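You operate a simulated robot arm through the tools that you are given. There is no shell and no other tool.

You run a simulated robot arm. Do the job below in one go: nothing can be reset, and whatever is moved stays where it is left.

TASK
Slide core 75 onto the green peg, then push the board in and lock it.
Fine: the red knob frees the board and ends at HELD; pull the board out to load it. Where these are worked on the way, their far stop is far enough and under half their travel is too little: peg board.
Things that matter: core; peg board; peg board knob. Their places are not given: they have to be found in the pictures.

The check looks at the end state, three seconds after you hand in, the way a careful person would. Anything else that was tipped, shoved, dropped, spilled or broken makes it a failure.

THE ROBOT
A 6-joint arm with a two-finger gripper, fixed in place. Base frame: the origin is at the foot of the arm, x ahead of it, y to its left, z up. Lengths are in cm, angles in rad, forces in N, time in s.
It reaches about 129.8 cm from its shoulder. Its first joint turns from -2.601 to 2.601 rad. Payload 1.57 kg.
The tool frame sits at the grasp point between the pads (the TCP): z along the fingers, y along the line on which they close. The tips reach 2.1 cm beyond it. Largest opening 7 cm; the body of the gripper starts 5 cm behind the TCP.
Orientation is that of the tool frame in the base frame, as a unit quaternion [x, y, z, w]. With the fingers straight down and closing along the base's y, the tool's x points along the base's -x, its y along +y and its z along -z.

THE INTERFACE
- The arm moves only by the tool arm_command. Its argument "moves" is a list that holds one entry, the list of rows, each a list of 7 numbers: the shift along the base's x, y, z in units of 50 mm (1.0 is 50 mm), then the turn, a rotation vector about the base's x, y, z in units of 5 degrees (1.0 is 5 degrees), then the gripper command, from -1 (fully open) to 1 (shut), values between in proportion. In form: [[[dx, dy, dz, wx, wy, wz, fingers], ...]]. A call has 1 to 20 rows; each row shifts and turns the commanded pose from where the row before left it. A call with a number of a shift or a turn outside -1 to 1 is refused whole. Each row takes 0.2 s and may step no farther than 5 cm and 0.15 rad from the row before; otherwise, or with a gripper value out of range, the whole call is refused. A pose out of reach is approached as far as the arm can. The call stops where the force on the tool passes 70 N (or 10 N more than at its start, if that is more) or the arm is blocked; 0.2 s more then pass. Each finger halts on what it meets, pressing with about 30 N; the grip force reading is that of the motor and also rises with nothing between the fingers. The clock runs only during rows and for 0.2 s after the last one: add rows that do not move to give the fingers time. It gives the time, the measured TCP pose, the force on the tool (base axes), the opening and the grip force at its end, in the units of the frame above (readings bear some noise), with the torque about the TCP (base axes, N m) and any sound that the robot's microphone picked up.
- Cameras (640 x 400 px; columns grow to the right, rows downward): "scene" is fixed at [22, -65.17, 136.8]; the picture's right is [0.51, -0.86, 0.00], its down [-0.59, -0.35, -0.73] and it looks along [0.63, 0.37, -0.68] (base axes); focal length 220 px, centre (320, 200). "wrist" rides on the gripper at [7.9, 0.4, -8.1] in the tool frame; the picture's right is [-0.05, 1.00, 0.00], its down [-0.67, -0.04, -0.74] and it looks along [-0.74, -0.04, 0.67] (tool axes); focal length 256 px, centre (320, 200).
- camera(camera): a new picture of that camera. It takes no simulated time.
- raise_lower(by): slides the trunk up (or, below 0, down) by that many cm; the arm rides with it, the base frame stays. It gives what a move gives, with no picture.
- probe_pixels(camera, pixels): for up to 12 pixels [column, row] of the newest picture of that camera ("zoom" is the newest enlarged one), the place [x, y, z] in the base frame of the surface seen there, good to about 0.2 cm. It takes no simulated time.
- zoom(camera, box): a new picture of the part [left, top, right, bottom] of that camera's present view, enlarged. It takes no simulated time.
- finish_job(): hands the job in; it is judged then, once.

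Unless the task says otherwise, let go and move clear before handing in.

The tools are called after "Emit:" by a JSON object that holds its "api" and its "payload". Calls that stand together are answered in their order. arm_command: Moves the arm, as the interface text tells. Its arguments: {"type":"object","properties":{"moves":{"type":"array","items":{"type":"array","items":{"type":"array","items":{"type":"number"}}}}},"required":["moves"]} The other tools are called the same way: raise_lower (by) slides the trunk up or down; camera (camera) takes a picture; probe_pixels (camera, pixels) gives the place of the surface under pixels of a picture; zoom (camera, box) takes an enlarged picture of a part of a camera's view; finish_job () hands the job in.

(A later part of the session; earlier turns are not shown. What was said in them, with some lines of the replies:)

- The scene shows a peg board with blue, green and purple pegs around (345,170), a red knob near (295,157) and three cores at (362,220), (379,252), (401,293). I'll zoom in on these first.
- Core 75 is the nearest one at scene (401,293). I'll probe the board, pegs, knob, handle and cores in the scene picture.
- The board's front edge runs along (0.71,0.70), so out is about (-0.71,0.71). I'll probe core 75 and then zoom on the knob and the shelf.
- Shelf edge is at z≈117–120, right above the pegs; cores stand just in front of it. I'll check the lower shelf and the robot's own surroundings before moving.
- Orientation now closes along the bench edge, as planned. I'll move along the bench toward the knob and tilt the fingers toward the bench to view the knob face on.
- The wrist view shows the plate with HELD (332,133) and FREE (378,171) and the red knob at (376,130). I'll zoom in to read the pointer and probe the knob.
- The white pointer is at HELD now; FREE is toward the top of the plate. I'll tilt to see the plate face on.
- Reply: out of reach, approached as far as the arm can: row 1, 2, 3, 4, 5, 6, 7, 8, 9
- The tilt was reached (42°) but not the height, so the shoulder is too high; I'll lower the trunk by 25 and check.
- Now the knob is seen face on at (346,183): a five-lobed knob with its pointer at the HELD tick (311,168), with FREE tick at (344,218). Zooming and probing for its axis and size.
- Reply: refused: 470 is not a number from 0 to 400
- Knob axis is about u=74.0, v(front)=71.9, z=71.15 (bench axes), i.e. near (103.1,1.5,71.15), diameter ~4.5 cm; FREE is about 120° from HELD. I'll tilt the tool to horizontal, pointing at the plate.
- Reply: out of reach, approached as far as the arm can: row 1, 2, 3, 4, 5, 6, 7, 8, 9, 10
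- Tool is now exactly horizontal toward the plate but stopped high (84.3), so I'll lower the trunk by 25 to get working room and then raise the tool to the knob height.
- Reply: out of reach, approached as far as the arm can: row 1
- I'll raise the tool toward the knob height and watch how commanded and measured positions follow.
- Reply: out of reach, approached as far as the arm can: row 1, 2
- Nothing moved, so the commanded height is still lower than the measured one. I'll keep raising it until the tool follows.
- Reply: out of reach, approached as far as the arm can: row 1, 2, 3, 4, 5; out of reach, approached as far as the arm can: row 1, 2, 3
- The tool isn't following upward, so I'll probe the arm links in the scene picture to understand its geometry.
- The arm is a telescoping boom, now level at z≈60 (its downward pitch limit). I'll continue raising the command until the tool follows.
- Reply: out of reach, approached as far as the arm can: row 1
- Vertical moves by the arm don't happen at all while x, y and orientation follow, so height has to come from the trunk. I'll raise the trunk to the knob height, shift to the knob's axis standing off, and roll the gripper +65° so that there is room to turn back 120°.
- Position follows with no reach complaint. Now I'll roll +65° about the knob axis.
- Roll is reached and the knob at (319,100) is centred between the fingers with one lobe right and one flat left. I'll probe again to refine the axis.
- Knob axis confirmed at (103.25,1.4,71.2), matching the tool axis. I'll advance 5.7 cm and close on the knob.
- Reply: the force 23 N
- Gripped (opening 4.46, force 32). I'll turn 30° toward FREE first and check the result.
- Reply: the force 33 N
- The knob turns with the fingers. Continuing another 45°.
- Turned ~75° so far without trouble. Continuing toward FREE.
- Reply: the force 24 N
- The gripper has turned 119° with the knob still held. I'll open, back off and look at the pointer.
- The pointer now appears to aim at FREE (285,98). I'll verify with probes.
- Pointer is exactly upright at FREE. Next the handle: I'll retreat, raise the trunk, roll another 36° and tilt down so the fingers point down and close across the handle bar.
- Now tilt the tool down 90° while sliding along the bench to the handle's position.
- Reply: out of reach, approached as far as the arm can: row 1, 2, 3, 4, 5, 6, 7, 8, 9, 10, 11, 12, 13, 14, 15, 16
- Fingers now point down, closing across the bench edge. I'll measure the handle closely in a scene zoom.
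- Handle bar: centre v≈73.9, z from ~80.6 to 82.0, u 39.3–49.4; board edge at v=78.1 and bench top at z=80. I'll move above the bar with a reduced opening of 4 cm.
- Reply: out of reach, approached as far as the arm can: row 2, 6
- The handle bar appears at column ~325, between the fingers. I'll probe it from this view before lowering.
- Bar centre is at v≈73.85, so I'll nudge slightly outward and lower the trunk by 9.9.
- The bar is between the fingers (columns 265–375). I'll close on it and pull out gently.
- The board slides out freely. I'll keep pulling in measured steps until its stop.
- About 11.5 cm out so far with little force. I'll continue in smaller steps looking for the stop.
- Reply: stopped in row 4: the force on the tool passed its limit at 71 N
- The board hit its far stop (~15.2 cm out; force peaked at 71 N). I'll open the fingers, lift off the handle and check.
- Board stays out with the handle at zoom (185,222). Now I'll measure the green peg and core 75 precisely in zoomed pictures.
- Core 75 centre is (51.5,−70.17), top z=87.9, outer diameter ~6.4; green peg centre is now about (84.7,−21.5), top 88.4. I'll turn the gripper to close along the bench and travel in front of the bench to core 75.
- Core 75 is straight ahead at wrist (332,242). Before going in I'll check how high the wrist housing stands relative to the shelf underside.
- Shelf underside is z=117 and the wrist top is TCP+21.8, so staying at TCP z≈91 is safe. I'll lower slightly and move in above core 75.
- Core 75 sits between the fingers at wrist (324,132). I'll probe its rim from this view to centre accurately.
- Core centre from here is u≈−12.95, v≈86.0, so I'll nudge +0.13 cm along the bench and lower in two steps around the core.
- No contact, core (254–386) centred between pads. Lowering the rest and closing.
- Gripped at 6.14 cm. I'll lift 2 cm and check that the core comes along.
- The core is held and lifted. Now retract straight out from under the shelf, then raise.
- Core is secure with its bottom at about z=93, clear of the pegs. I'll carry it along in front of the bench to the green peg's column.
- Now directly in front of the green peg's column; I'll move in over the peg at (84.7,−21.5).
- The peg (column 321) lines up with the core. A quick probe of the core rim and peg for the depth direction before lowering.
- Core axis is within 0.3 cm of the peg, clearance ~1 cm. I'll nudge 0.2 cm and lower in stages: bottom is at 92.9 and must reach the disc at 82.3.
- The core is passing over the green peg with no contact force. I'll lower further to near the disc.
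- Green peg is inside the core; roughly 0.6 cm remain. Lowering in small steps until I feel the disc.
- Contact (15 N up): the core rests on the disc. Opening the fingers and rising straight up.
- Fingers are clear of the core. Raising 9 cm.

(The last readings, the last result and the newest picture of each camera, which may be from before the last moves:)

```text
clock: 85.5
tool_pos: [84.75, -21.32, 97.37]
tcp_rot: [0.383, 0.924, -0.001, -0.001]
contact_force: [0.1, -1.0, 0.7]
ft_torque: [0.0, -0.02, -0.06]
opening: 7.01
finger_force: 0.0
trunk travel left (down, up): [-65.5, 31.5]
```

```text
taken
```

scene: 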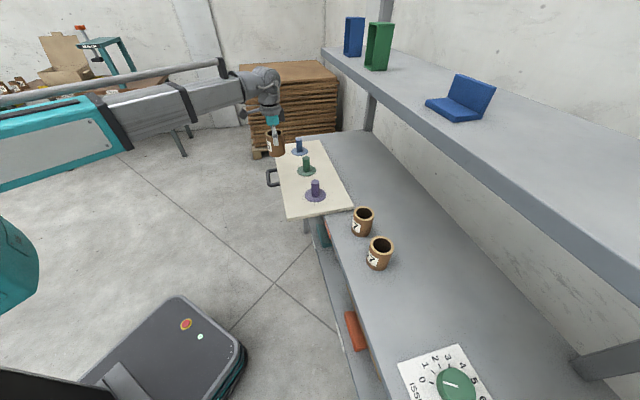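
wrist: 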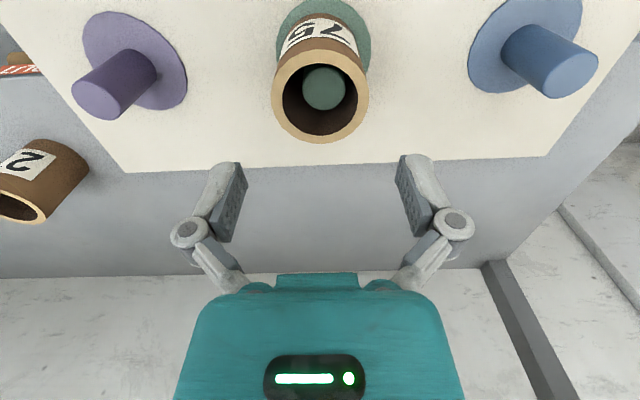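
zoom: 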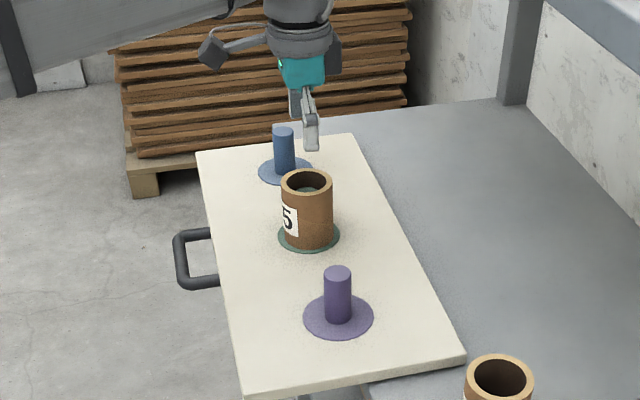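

Core 75 sits on the green peg at zoom (308,205). Next: back off in front of the handle, close the fingers, and push the bar in with them.

Emit:
{"api": "arm_command", "payload": {"moves": [[[-0.505, 0.505, 0, 0, 0, 0, -1], [-0.505, 0.505, 0, 0, 0, 0, -1], [-0.505, 0.505, 0, 0, 0, 0, -1], [-0.505, 0.505, 0, 0, 0, 0, -1], [-0.505, 0.505, 0, 0, 0, 0, 1], [-0.505, 0.505, 0, 0, 0, 0, 1], [-0.505, 0.505, 0, 0, 0, 0, 1], [0, 0, 0, 0, 0, 0, 1], [0, 0, 0, 0, 0, 0, 1]]]}}

Emit:
{"api": "raise_lower", "payload": {"by": -15.1}}

Emit:
{"api": "camera", "payload": {"camera": "wrist"}}

Emit:
{"api": "camera", "payload": {"camera": "scene"}}

```text
clock: 87.5
tool_pos: [66.9, -3.75, 97.36]
tcp_rot: [0.383, 0.924, -0.002, -0.002]
contact_force: [0.4, -0.3, 0.2]
ft_torque: [-0.02, 0.0, 0.0]
opening: 0.0
finger_force: 28.4
trunk travel left (down, up): [-65.5, 31.5]
```

```text
clock: 89.3
tool_pos: [66.88, -3.66, 82.4]
tcp_rot: [0.384, 0.923, -0.001, -0.001]
contact_force: [0.2, 0.6, -0.7]
ft_torque: [0.02, 0.01, -0.02]
opening: 0.0
finger_force: 28.7
trunk travel left (down, up): [-50.4, 46.6]
```

```text
taken
```

wrist: 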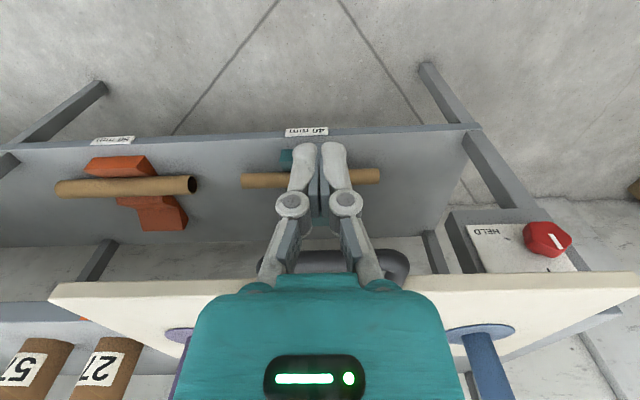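

```text
taken
```

scene: 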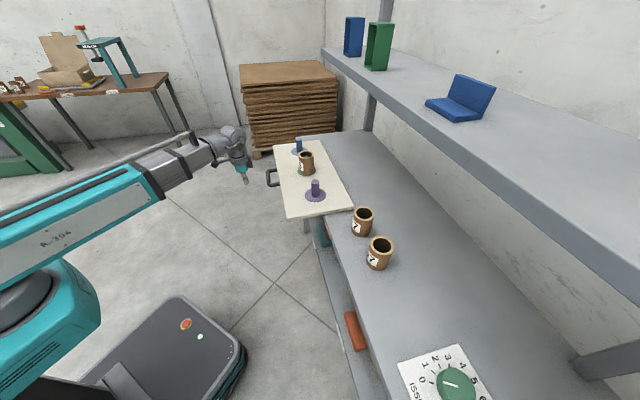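

Closed fingers are in front of the handle bar at its mid-length. I'll push in gently.

Emit:
{"api": "arm_command", "payload": {"moves": [[[0.15, -0.15, 0, 0, 0, 0, 1], [0.15, -0.15, 0, 0, 0, 0, 1], [0.15, -0.15, 0, 0, 0, 0, 1], [0.15, -0.15, 0, 0, 0, 0, 1], [0.15, -0.15, 0, 0, 0, 0, 1], [0.1, -0.1, 0, 0, 0, 0, 1], [0.1, -0.1, 0, 0, 0, 0, 1], [0.1, -0.1, 0, 0, 0, 0, 1], [0.1, -0.1, 0, 0, 0, 0, 1], [0.1, -0.1, 0, 0, 0, 0, 1], [0.1, -0.1, 0, 0, 0, 0, 1], [0.1, -0.1, 0, 0, 0, 0, 1], [0.1, -0.1, 0, 0, 0, 0, 1]]]}}

Emit:
{"api": "camera", "payload": {"camera": "scene"}}

Emit:
{"api": "camera", "payload": {"camera": "wrist"}}

```text
clock: 92.1
tool_pos: [74.44, -11.5, 82.43]
tcp_rot: [0.383, 0.924, -0.001, -0.001]
contact_force: [-0.1, 0.1, -0.1]
ft_torque: [-0.01, -0.03, -0.02]
opening: 0.02
finger_force: 28.4
trunk travel left (down, up): [-50.4, 46.6]
```

```text
taken
```

scene: 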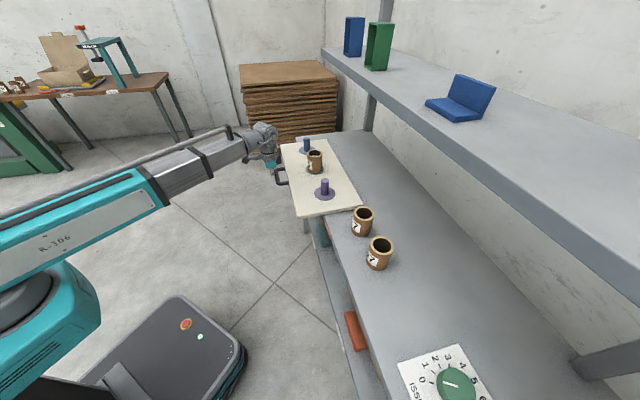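

```text
taken
```

wrist: 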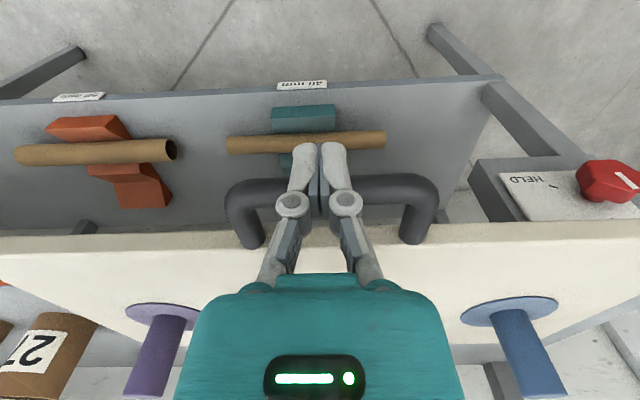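

The board moves in with the fingers (v now 60.8). Continuing to push.

Emit:
{"api": "arm_command", "payload": {"moves": [[[0.1, -0.1, 0, 0, 0, 0, 1], [0.1, -0.1, 0, 0, 0, 0, 1], [0.1, -0.1, 0, 0, 0, 0, 1], [0.1, -0.1, 0, 0, 0, 0, 1], [0.1, -0.1, 0, 0, 0, 0, 1], [0.1, -0.1, 0, 0, 0, 0, 1], [0.1, -0.1, 0, 0, 0, 0, 1], [0.1, -0.1, 0, 0, 0, 0, 1], [0.1, -0.1, 0, 0, 0, 0, 1], [0.1, -0.1, 0, 0, 0, 0, 1], [0.1, -0.1, 0, 0, 0, 0, 1], [0.1, -0.1, 0, 0, 0, 0, 1], [0.1, -0.1, 0, 0, 0, 0, 1], [0.1, -0.1, 0, 0, 0, 0, 1]]]}}

Emit:
{"api": "zoom", "payload": {"camera": "scene", "box": [260, 110, 400, 230]}}

Emit:
{"api": "camera", "payload": {"camera": "wrist"}}

```text
clock: 95.1
tool_pos: [81.44, -18.47, 82.32]
tcp_rot: [0.384, 0.924, -0.001, -0.002]
contact_force: [-0.1, -0.1, 0.2]
ft_torque: [0.01, -0.01, -0.01]
opening: 0.03
finger_force: 28.4
trunk travel left (down, up): [-50.4, 46.6]
```

```text
3.33 times, centred on (330, 170) of scene
```

zoom: 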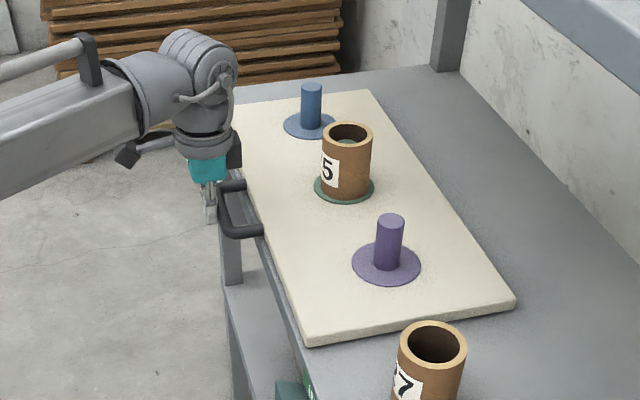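

```text
taken
```

wrist: 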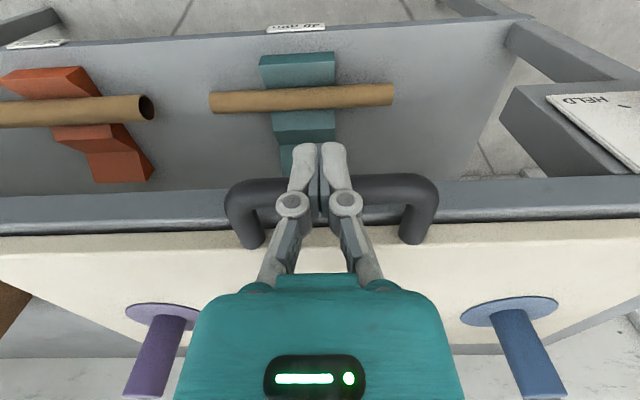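

The board is nearly in. I'll continue slowly to its stop.

Emit:
{"api": "arm_command", "payload": {"moves": [[[0.05, -0.05, 0, 0, 0, 0, 1], [0.05, -0.05, 0, 0, 0, 0, 1], [0.05, -0.05, 0, 0, 0, 0, 1], [0.05, -0.05, 0, 0, 0, 0, 1], [0.05, -0.05, 0, 0, 0, 0, 1], [0.04, -0.04, 0, 0, 0, 0, 1], [0.04, -0.04, 0, 0, 0, 0, 1], [0.04, -0.04, 0, 0, 0, 0, 1], [0.04, -0.04, 0, 0, 0, 0, 1], [0.04, -0.04, 0, 0, 0, 0, 1], [0.04, -0.04, 0, 0, 0, 0, 1]]]}}

Emit:
{"api": "zoom", "payload": {"camera": "scene", "box": [260, 110, 400, 230]}}

```text
clock: 96.8
tool_pos: [82.7, -19.64, 82.33]
tcp_rot: [0.382, 0.924, 0.002, -0.012]
contact_force: [-9.3, 7.3, -3.0]
ft_torque: [0.18, 0.02, -0.09]
opening: 0.58
finger_force: 28.6
trunk travel left (down, up): [-50.4, 46.6]
stopped in row 8: the force on the tool passed its limit at 74 N (the readings are from after the stop); the commanded pose is now the measured one
```

```text
3.33 times, centred on (330, 170) of scene
```

zoom: 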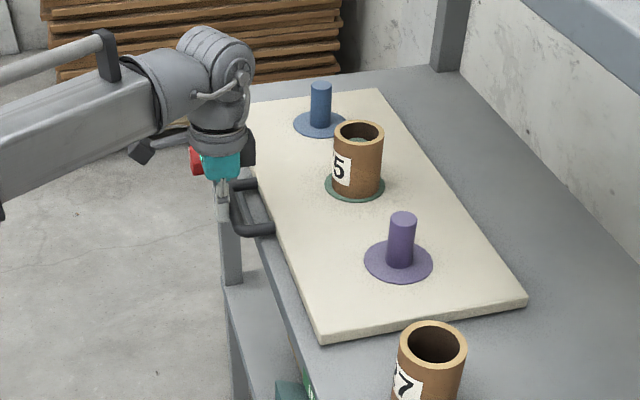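

The board reached its inner stop (force 74 N at v=72.4, matching the original position). I'll back off and check before going to the knob.

Emit:
{"api": "arm_command", "payload": {"moves": [[[-0.1, 0.1, 0, 0, 0, 0, 1], [-0.2, 0.2, 0, 0, 0, 0, 1], [-0.4, 0.4, 0, 0, 0, 0, 1], [-0.5, 0.5, 0, 0, 0, 0, -1], [-0.5, 0.5, 0, 0, 0, 0, -1], [-0.5, 0.5, 0, 0, 0, 0, -1], [0, 0, 0, 0, 0, 0, -1], [0, 0, 0, 0, 0, 0, -1]]]}}

Emit:
{"api": "zoom", "payload": {"camera": "scene", "box": [270, 120, 430, 220]}}

Emit:
{"api": "probe_pixels", "payload": {"camera": "zoom", "pixels": [[240, 368], [488, 322], [312, 67], [132, 88], [245, 250], [300, 345], [340, 220], [150, 238], [155, 178], [132, 195]]}}

```text
clock: 98.6
tool_pos: [71.88, -8.54, 82.27]
tcp_rot: [0.382, 0.924, 0.001, -0.011]
contact_force: [0.3, 1.0, 0.5]
ft_torque: [-0.03, -0.05, 0.0]
opening: 6.98
finger_force: 0.1
trunk travel left (down, up): [-50.4, 46.6]
```

```text
4.00 times, centred on (350, 170) of scene
```

zoom: 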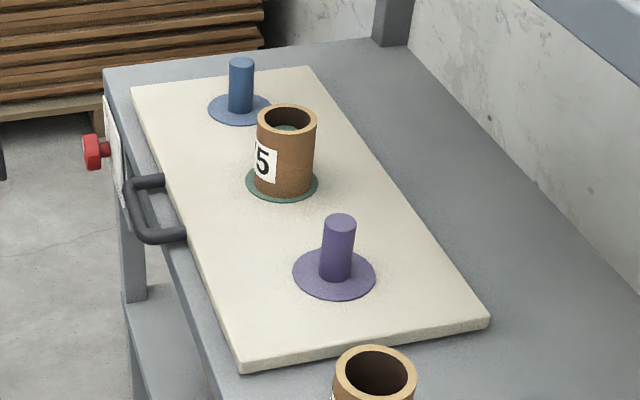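

```text
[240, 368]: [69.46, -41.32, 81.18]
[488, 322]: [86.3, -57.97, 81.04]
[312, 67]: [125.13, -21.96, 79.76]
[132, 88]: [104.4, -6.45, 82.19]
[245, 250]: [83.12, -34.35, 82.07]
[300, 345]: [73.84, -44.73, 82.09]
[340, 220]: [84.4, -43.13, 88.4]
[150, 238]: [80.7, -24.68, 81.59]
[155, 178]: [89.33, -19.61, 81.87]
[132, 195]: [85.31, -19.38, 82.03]
```

Board is back exactly at its original place with core 75 on the green peg. Now tilt the tool to horizontal while sliding to the knob.

Emit:
{"api": "arm_command", "payload": {"moves": [[[0.217, 0.217, 0, -0.679, -0.679, 0, -1], [0.217, 0.217, 0, -0.679, -0.679, 0, -1], [0.217, 0.217, 0, -0.679, -0.679, 0, -1], [0.217, 0.217, 0, -0.679, -0.679, 0, -1], [0.217, 0.217, 0, -0.679, -0.679, 0, -1], [0.217, 0.217, 0, -0.679, -0.679, 0, -1], [0.217, 0.217, 0, -0.679, -0.679, 0, -1], [0.217, 0.217, 0, -0.679, -0.679, 0, -1], [0.217, 0.217, 0, -0.679, -0.679, 0, -1], [0.217, 0.217, 0, -0.679, -0.679, 0, -1], [0.217, 0.217, 0, -0.679, -0.679, 0, -1], [0.217, 0.217, 0, -0.679, -0.679, 0, -1], [0.217, 0.217, 0, -0.679, -0.679, 0, -1], [0.217, 0.217, 0, -0.679, -0.679, 0, -1], [0.217, 0.217, 0, -0.679, -0.679, 0, -1], [0.217, 0.217, 0, -0.679, -0.679, 0, -1], [0.217, 0.217, 0, -0.679, -0.679, 0, -1], [0.217, 0.217, 0, -0.679, -0.679, 0, -1], [0.217, 0.217, 0, -0.679, -0.679, 0, -1], [0, 0, 0, 0, 0, 0, -1]]]}}

```text
clock: 102.8
tool_pos: [92.33, 11.85, 100.94]
tcp_rot: [0.273, 0.651, -0.274, 0.653]
contact_force: [0.5, 0.1, -0.9]
ft_torque: [0.03, 0.01, -0.01]
opening: 7.0
finger_force: 0.1
out of reach, approached as far as the arm can: row 3, 4, 5, 6, 7, 8, 9, 10, 11, 12, 13, 14, 15, 16, 17, 18, 19
trunk travel left (down, up): [-50.4, 46.6]
```

Orientation is exactly horizontal. Lower to the knob height, stand off in front of it, and roll −54° to the grip angle.

Emit:
{"api": "raise_lower", "payload": {"by": -29.78}}

Emit:
{"api": "arm_command", "payload": {"moves": [[[0.298, -0.275, 0, 0, 0, 0, -1], [0.298, -0.275, 0, 0, 0, 0, -1], [0.298, -0.275, 0, 0, 0, 0, -1], [0.298, -0.275, 0, 0, 0, 0, -1], [0, 0, 0, -0.694, 0.694, 0, -1], [0, 0, 0, -0.694, 0.694, 0, -1], [0, 0, 0, -0.694, 0.694, 0, -1], [0, 0, 0, -0.694, 0.694, 0, -1], [0, 0, 0, -0.694, 0.694, 0, -1], [0, 0, 0, -0.694, 0.694, 0, -1], [0, 0, 0, -0.694, 0.694, 0, -1], [0, 0, 0, -0.694, 0.694, 0, -1], [0, 0, 0, -0.694, 0.694, 0, -1], [0, 0, 0, -0.694, 0.694, 0, -1], [0, 0, 0, -0.694, 0.694, 0, -1], [0, 0, 0, 0, 0, 0, -1]]]}}

Emit:
{"api": "camera", "payload": {"camera": "wrist"}}

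```text
clock: 105.8
tool_pos: [92.4, 11.84, 71.3]
tcp_rot: [0.272, 0.652, -0.274, 0.653]
contact_force: [0.1, -0.2, 0.0]
ft_torque: [-0.02, 0.01, -0.02]
opening: 7.0
finger_force: 0.0
trunk travel left (down, up): [-20.7, 76.3]
```

```text
clock: 109.2
tool_pos: [98.37, 6.27, 71.21]
tcp_rot: [-0.055, 0.703, -0.54, 0.46]
contact_force: [0.3, -0.3, -0.4]
ft_torque: [-0.02, 0.01, -0.03]
opening: 7.04
finger_force: 0.0
trunk travel left (down, up): [-20.7, 76.3]
```

```text
taken
```

wrist: 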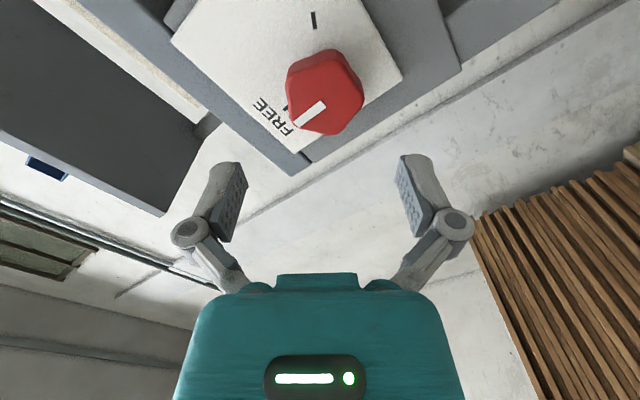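

Same pose as when I released the knob; it is centred. Advance and grip.

Emit:
{"api": "arm_command", "payload": {"moves": [[[0.188, -0.188, 0, 0, 0, 0, -1], [0.188, -0.188, 0, 0, 0, 0, -1], [0.188, -0.188, 0, 0, 0, 0, -1], [0.188, -0.188, 0, 0, 0, 0, -1], [0.188, -0.188, 0, 0, 0, 0, -1], [0, 0, 0, 0, 0, 0, -1]]]}}

Emit:
{"api": "arm_command", "payload": {"moves": [[[0, 0, 0, 0, 0, 0, 1], [0, 0, 0, 0, 0, 0, 1], [0, 0, 0, 0, 0, 0, 1], [0, 0, 0, 0, 0, 0, 1], [0, 0, 0, 0, 0, 0, 1]]]}}

Emit:
{"api": "camera", "payload": {"camera": "wrist"}}

```text
clock: 110.6
tool_pos: [103.07, 1.74, 71.19]
tcp_rot: [-0.055, 0.703, -0.539, 0.46]
contact_force: [0.0, -0.6, 0.5]
ft_torque: [0.0, 0.0, 0.0]
opening: 7.01
finger_force: 0.1
trunk travel left (down, up): [-20.7, 76.3]
```

```text
clock: 111.8
tool_pos: [103.07, 1.8, 71.22]
tcp_rot: [-0.055, 0.703, -0.541, 0.459]
contact_force: [-3.3, 10.4, -10.0]
ft_torque: [0.39, 0.27, 0.18]
opening: 4.45
finger_force: 32.5
trunk travel left (down, up): [-20.7, 76.3]
```

```text
taken
```

wrist: 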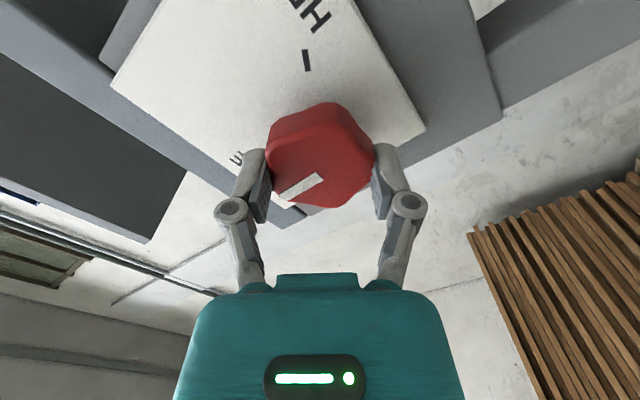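

Gripped (opening 4.45). Turning back toward HELD, first 40°.

Emit:
{"api": "arm_command", "payload": {"moves": [[[0, 0, 0, 0.7, -0.7, 0, 1], [0, 0, 0, 0.7, -0.7, 0, 1], [0, 0, 0, 0.7, -0.7, 0, 1], [0, 0, 0, 0.7, -0.7, 0, 1], [0, 0, 0, 0.7, -0.7, 0, 1], [0, 0, 0, 0.7, -0.7, 0, 1], [0, 0, 0, 0.7, -0.7, 0, 1], [0, 0, 0, 0.7, -0.7, 0, 1]]]}}

Emit:
{"api": "arm_command", "payload": {"moves": [[[0, 0, 0, 0.7, -0.7, 0, 1], [0, 0, 0, 0.7, -0.7, 0, 1], [0, 0, 0, 0.7, -0.7, 0, 1], [0, 0, 0, 0.7, -0.7, 0, 1], [0, 0, 0, 0.7, -0.7, 0, 1], [0, 0, 0, 0.7, -0.7, 0, 1], [0, 0, 0, 0.7, -0.7, 0, 1], [0, 0, 0, 0.7, -0.7, 0, 1]]]}}

Emit:
{"api": "camera", "payload": {"camera": "wrist"}}

```text
clock: 113.6
tool_pos: [103.06, 1.6, 71.21]
tcp_rot: [0.189, 0.68, -0.352, 0.614]
contact_force: [-6.5, 6.5, 2.2]
ft_torque: [0.19, 0.2, -0.03]
opening: 4.46
finger_force: 32.3
trunk travel left (down, up): [-20.7, 76.3]
```

```text
clock: 115.4
tool_pos: [102.99, 1.62, 71.25]
tcp_rot: [0.409, 0.576, -0.125, 0.696]
contact_force: [-19.7, 0.4, -1.1]
ft_torque: [0.33, 0.36, -0.01]
opening: 4.48
finger_force: 31.6
trunk travel left (down, up): [-20.7, 76.3]
```

```text
taken
```

wrist: 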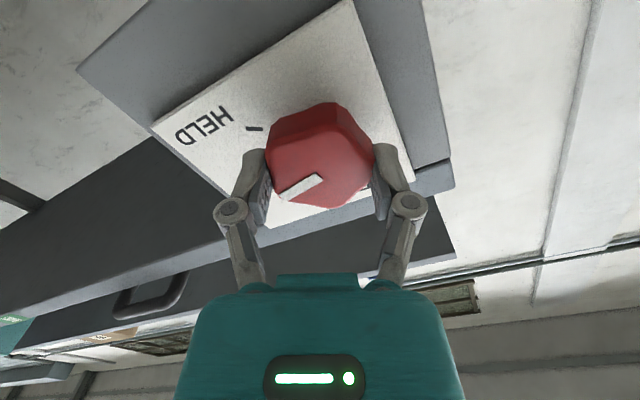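

About 79° turned, knob following. The remaining ~40° to HELD.

Emit:
{"api": "arm_command", "payload": {"moves": [[[0, 0, 0, 0.7, -0.7, 0, 1], [0, 0, 0, 0.7, -0.7, 0, 1], [0, 0, 0, 0.7, -0.7, 0, 1], [0, 0, 0, 0.7, -0.7, 0, 1], [0, 0, 0, 0.7, -0.7, 0, 1], [0, 0, 0, 0.7, -0.7, 0, 1], [0, 0, 0, 0.7, -0.7, 0, 1], [0, 0, 0, 0.7, -0.7, 0, 1]]]}}

Emit:
{"api": "camera", "payload": {"camera": "wrist"}}

```text
clock: 117.2
tool_pos: [102.94, 1.48, 71.12]
tcp_rot: [0.582, 0.405, 0.119, 0.695]
contact_force: [-21.1, -8.6, -6.8]
ft_torque: [0.24, 0.24, -0.45]
opening: 4.44
finger_force: 31.8
trunk travel left (down, up): [-20.7, 76.3]
```

```text
taken
```

wrist: 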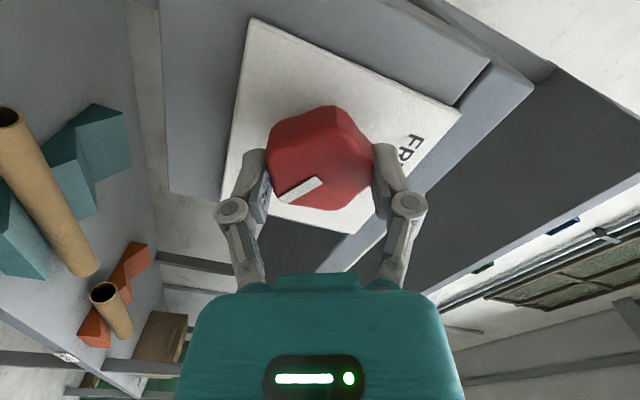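

The pose matches the original HELD grip pose. I'll open, back off and check the pointer.

Emit:
{"api": "arm_command", "payload": {"moves": [[[0, 0, 0, 0, 0, 0, -1], [0, 0, 0, 0, 0, 0, -1], [0, 0, 0, 0, 0, 0, -1], [0, 0, 0, 0, 0, 0, -1], [-0.3, 0.3, 0, 0, 0, 0, -1], [-0.3, 0.3, 0, 0, 0, 0, -1], [-0.3, 0.3, 0, 0, 0, 0, -1], [0, 0, 0, 0, 0, 0, -1]]]}}

Emit:
{"api": "camera", "payload": {"camera": "wrist"}}

Emit:
{"api": "zoom", "payload": {"camera": "wrist", "box": [260, 40, 380, 160]}}

```text
clock: 119.0
tool_pos: [98.51, 6.17, 71.06]
tcp_rot: [0.582, 0.407, 0.118, 0.695]
contact_force: [0.3, 0.7, 0.5]
ft_torque: [-0.01, -0.02, -0.02]
opening: 7.0
finger_force: 0.1
trunk travel left (down, up): [-20.7, 76.3]
```

```text
taken
```

wrist: 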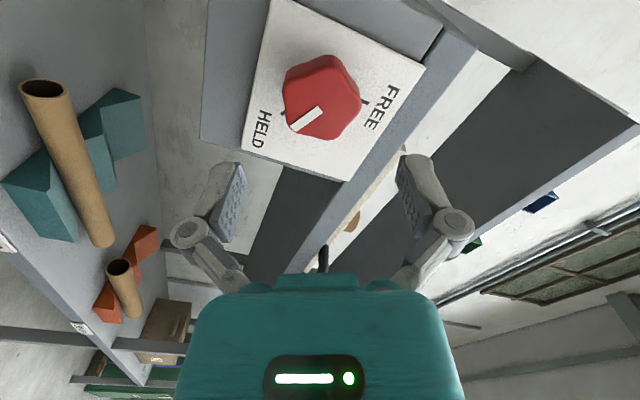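

```text
3.33 times, centred on (320, 100) of wrist
```

zoom: 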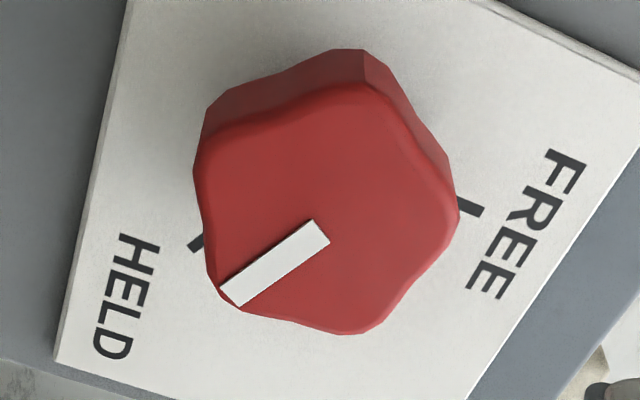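

The pointer points at HELD again. I'll probe pointer ends and tick to measure the angle.

Emit:
{"api": "probe_pixels", "payload": {"camera": "zoom", "pixels": [[318, 232], [230, 296], [300, 245], [245, 285], [195, 243], [470, 208], [272, 264]]}}

Emit:
{"api": "zoom", "payload": {"camera": "scene", "box": [280, 135, 330, 185]}}

```text
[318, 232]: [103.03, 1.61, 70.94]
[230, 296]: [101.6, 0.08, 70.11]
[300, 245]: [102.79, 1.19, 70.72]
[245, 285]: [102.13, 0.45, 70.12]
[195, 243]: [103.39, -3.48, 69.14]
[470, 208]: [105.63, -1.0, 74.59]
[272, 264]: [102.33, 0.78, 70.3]
```

```text
8.00 times, centred on (305, 160) of scene
```

zoom: 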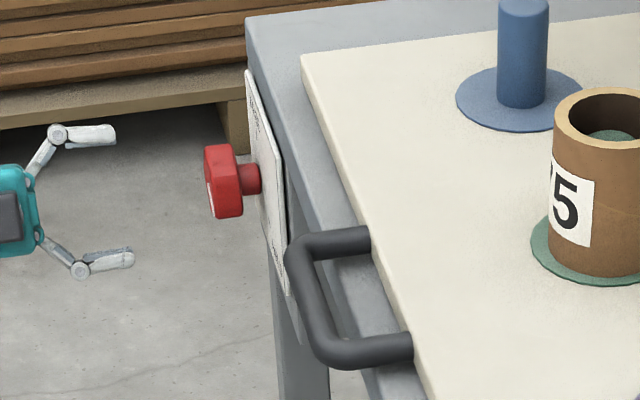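

By the gripper angles the knob turned back 119°, the same as it was turned out. For a precise look I'll retreat to the same face-on viewing pose I used at the start.

Emit:
{"api": "arm_command", "payload": {"moves": [[[-0.461, 0.199, 0, 0, 0, 0, -1], [-0.461, 0.199, 0, 0, 0, 0, -1], [0, 0, 0, -0.703, 0.703, 0, -1], [0, 0, 0, -0.703, 0.703, 0, -1], [0, 0, 0, -0.703, 0.703, 0, -1], [0, 0, 0, -0.703, 0.703, 0, -1], [0, 0, 0, -0.703, 0.703, 0, -1], [0, 0, 0, -0.703, 0.703, 0, -1], [0, 0, 0, -0.703, 0.703, 0, -1], [0, 0, 0, -0.703, 0.703, 0, -1], [0, 0, 0, -0.703, 0.703, 0, -1], [0, 0, 0, -0.703, 0.703, 0, -1], [0, 0, 0, -0.703, 0.703, 0, -1], [0, 0, 0, -0.703, 0.703, 0, -1], [0, 0, 0, -0.703, 0.703, 0, -1]]]}}

Emit:
{"api": "raise_lower", "payload": {"by": 13.2}}

Emit:
{"api": "arm_command", "payload": {"moves": [[[0, 0, 0, 0.716, 0.716, 0, -1], [0, 0, 0, 0.716, 0.716, 0, -1], [0, 0, 0, 0.716, 0.716, 0, -1], [0, 0, 0, 0.716, 0.716, 0, -1], [0, 0, 0, 0.716, 0.716, 0, -1], [0, 0, 0, 0.716, 0.716, 0, -1], [0, 0, 0, 0.716, 0.716, 0, -1], [0, 0, 0, 0.716, 0.716, 0, -1], [0, 0, 0, 0.716, 0.716, 0, -1], [0, 0, 0, 0, 0, 0, -1]]]}}

Emit:
{"api": "camera", "payload": {"camera": "wrist"}}

Emit:
{"api": "zoom", "payload": {"camera": "wrist", "box": [250, 100, 410, 260]}}

```text
clock: 122.2
tool_pos: [93.93, 8.13, 71.12]
tcp_rot: [0.274, 0.652, -0.272, 0.653]
contact_force: [0.2, 1.0, 0.3]
ft_torque: [-0.02, 0.0, -0.01]
opening: 6.99
finger_force: 0.0
trunk travel left (down, up): [-20.7, 76.3]
```

```text
clock: 123.8
tool_pos: [93.93, 8.2, 84.29]
tcp_rot: [0.274, 0.651, -0.273, 0.653]
contact_force: [-0.2, -0.2, -0.1]
ft_torque: [-0.02, -0.02, -0.01]
opening: 6.99
finger_force: 0.0
trunk travel left (down, up): [-33.9, 63.1]
```

```text
clock: 126.0
tool_pos: [93.92, 8.28, 71.08]
tcp_rot: [0.358, 0.854, -0.147, 0.348]
contact_force: [0.1, -0.3, -0.5]
ft_torque: [-0.01, -0.01, -0.01]
opening: 7.02
finger_force: 0.1
out of reach, approached as far as the arm can: row 1, 2, 3, 4, 5, 6, 7, 8, 9
trunk travel left (down, up): [-33.9, 63.1]
```

```text
taken
```

wrist: 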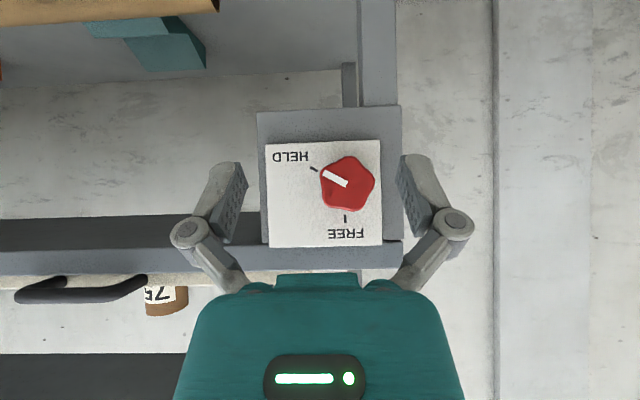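

```text
2.50 times, centred on (330, 180) of wrist
```

zoom: 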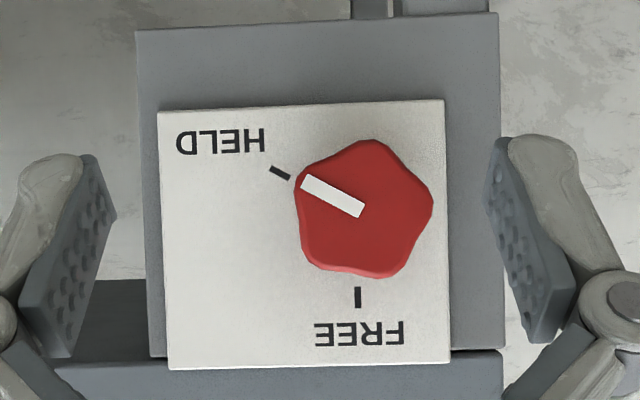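

Pointer is exactly on HELD, as in the original view. I'll retreat further and take a last look at the whole scene.

Emit:
{"api": "arm_command", "payload": {"moves": [[[-0.4, 0.4, 0, 0, 0, 0, -1], [-0.4, 0.4, 0, 0, 0, 0, -1], [-0.4, 0.4, 0, 0, 0, 0, -1], [-0.4, 0.4, 0, 0, 0, 0, -1], [0, 0, 0, 0, 0, 0, -1]]]}}

Emit:
{"api": "camera", "payload": {"camera": "scene"}}

Emit:
{"api": "zoom", "payload": {"camera": "scene", "box": [270, 120, 430, 280]}}

Emit:
{"api": "probe_pixels", "payload": {"camera": "zoom", "pixels": [[290, 118], [310, 95], [290, 160]]}}

```text
clock: 127.2
tool_pos: [85.73, 15.94, 71.08]
tcp_rot: [0.357, 0.854, -0.148, 0.349]
contact_force: [0.1, 0.3, 0.3]
ft_torque: [0.0, 0.03, 0.0]
opening: 6.99
finger_force: 0.1
trunk travel left (down, up): [-33.9, 63.1]
```

```text
taken
```

scene: 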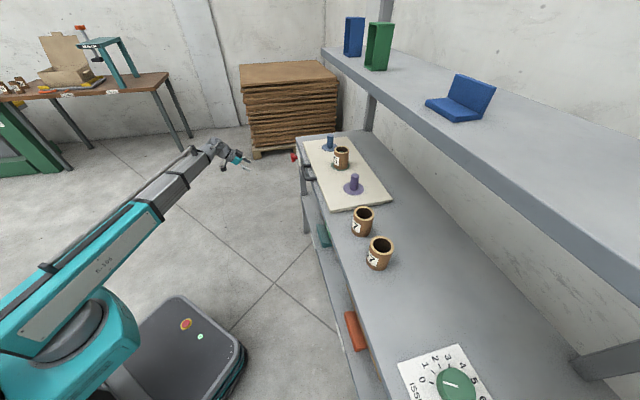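

```text
2.50 times, centred on (350, 200) of scene
```

zoom: 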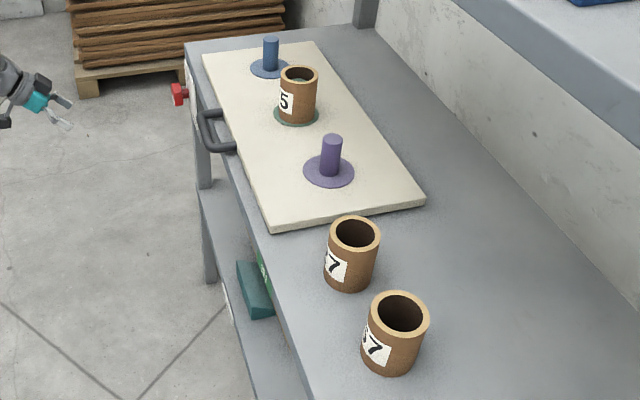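

```text
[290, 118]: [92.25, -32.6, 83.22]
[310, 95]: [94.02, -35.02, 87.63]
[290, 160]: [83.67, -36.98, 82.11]
```

The final picture shows core 75 seated on the green peg at (341,158). The board is back at its original inner position, the knob is at HELD, and the other cores and objects are undisturbed. The gripper is open and clear, so I'm handing in.

Emit:
{"api": "finish_job", "payload": {}}

```text
The job is handed in.
```

Core 75 is on the green peg, the board is pushed fully in, and the red knob is at HELD. The job has been handed in, but no verdict has come back.

- **Freeing the board:** I turned the knob about 119° from HELD to FREE. I then pulled the board out about 15 cm until it hit its far stop.
- **Loading:** I lowered core 75 over the green peg until it rested on the disc, then let go and lifted clear.
- **Closing and locking:** I pushed the board back to its inner stop, and its corners measured within about 0.2 cm of where they started. I turned the knob back to HELD, and its pointer matched the starting picture.
- **Everything else:** In the final picture the other two cores, the dial and the items on the shelves look unmoved. The gripper is open and clear of the bench.
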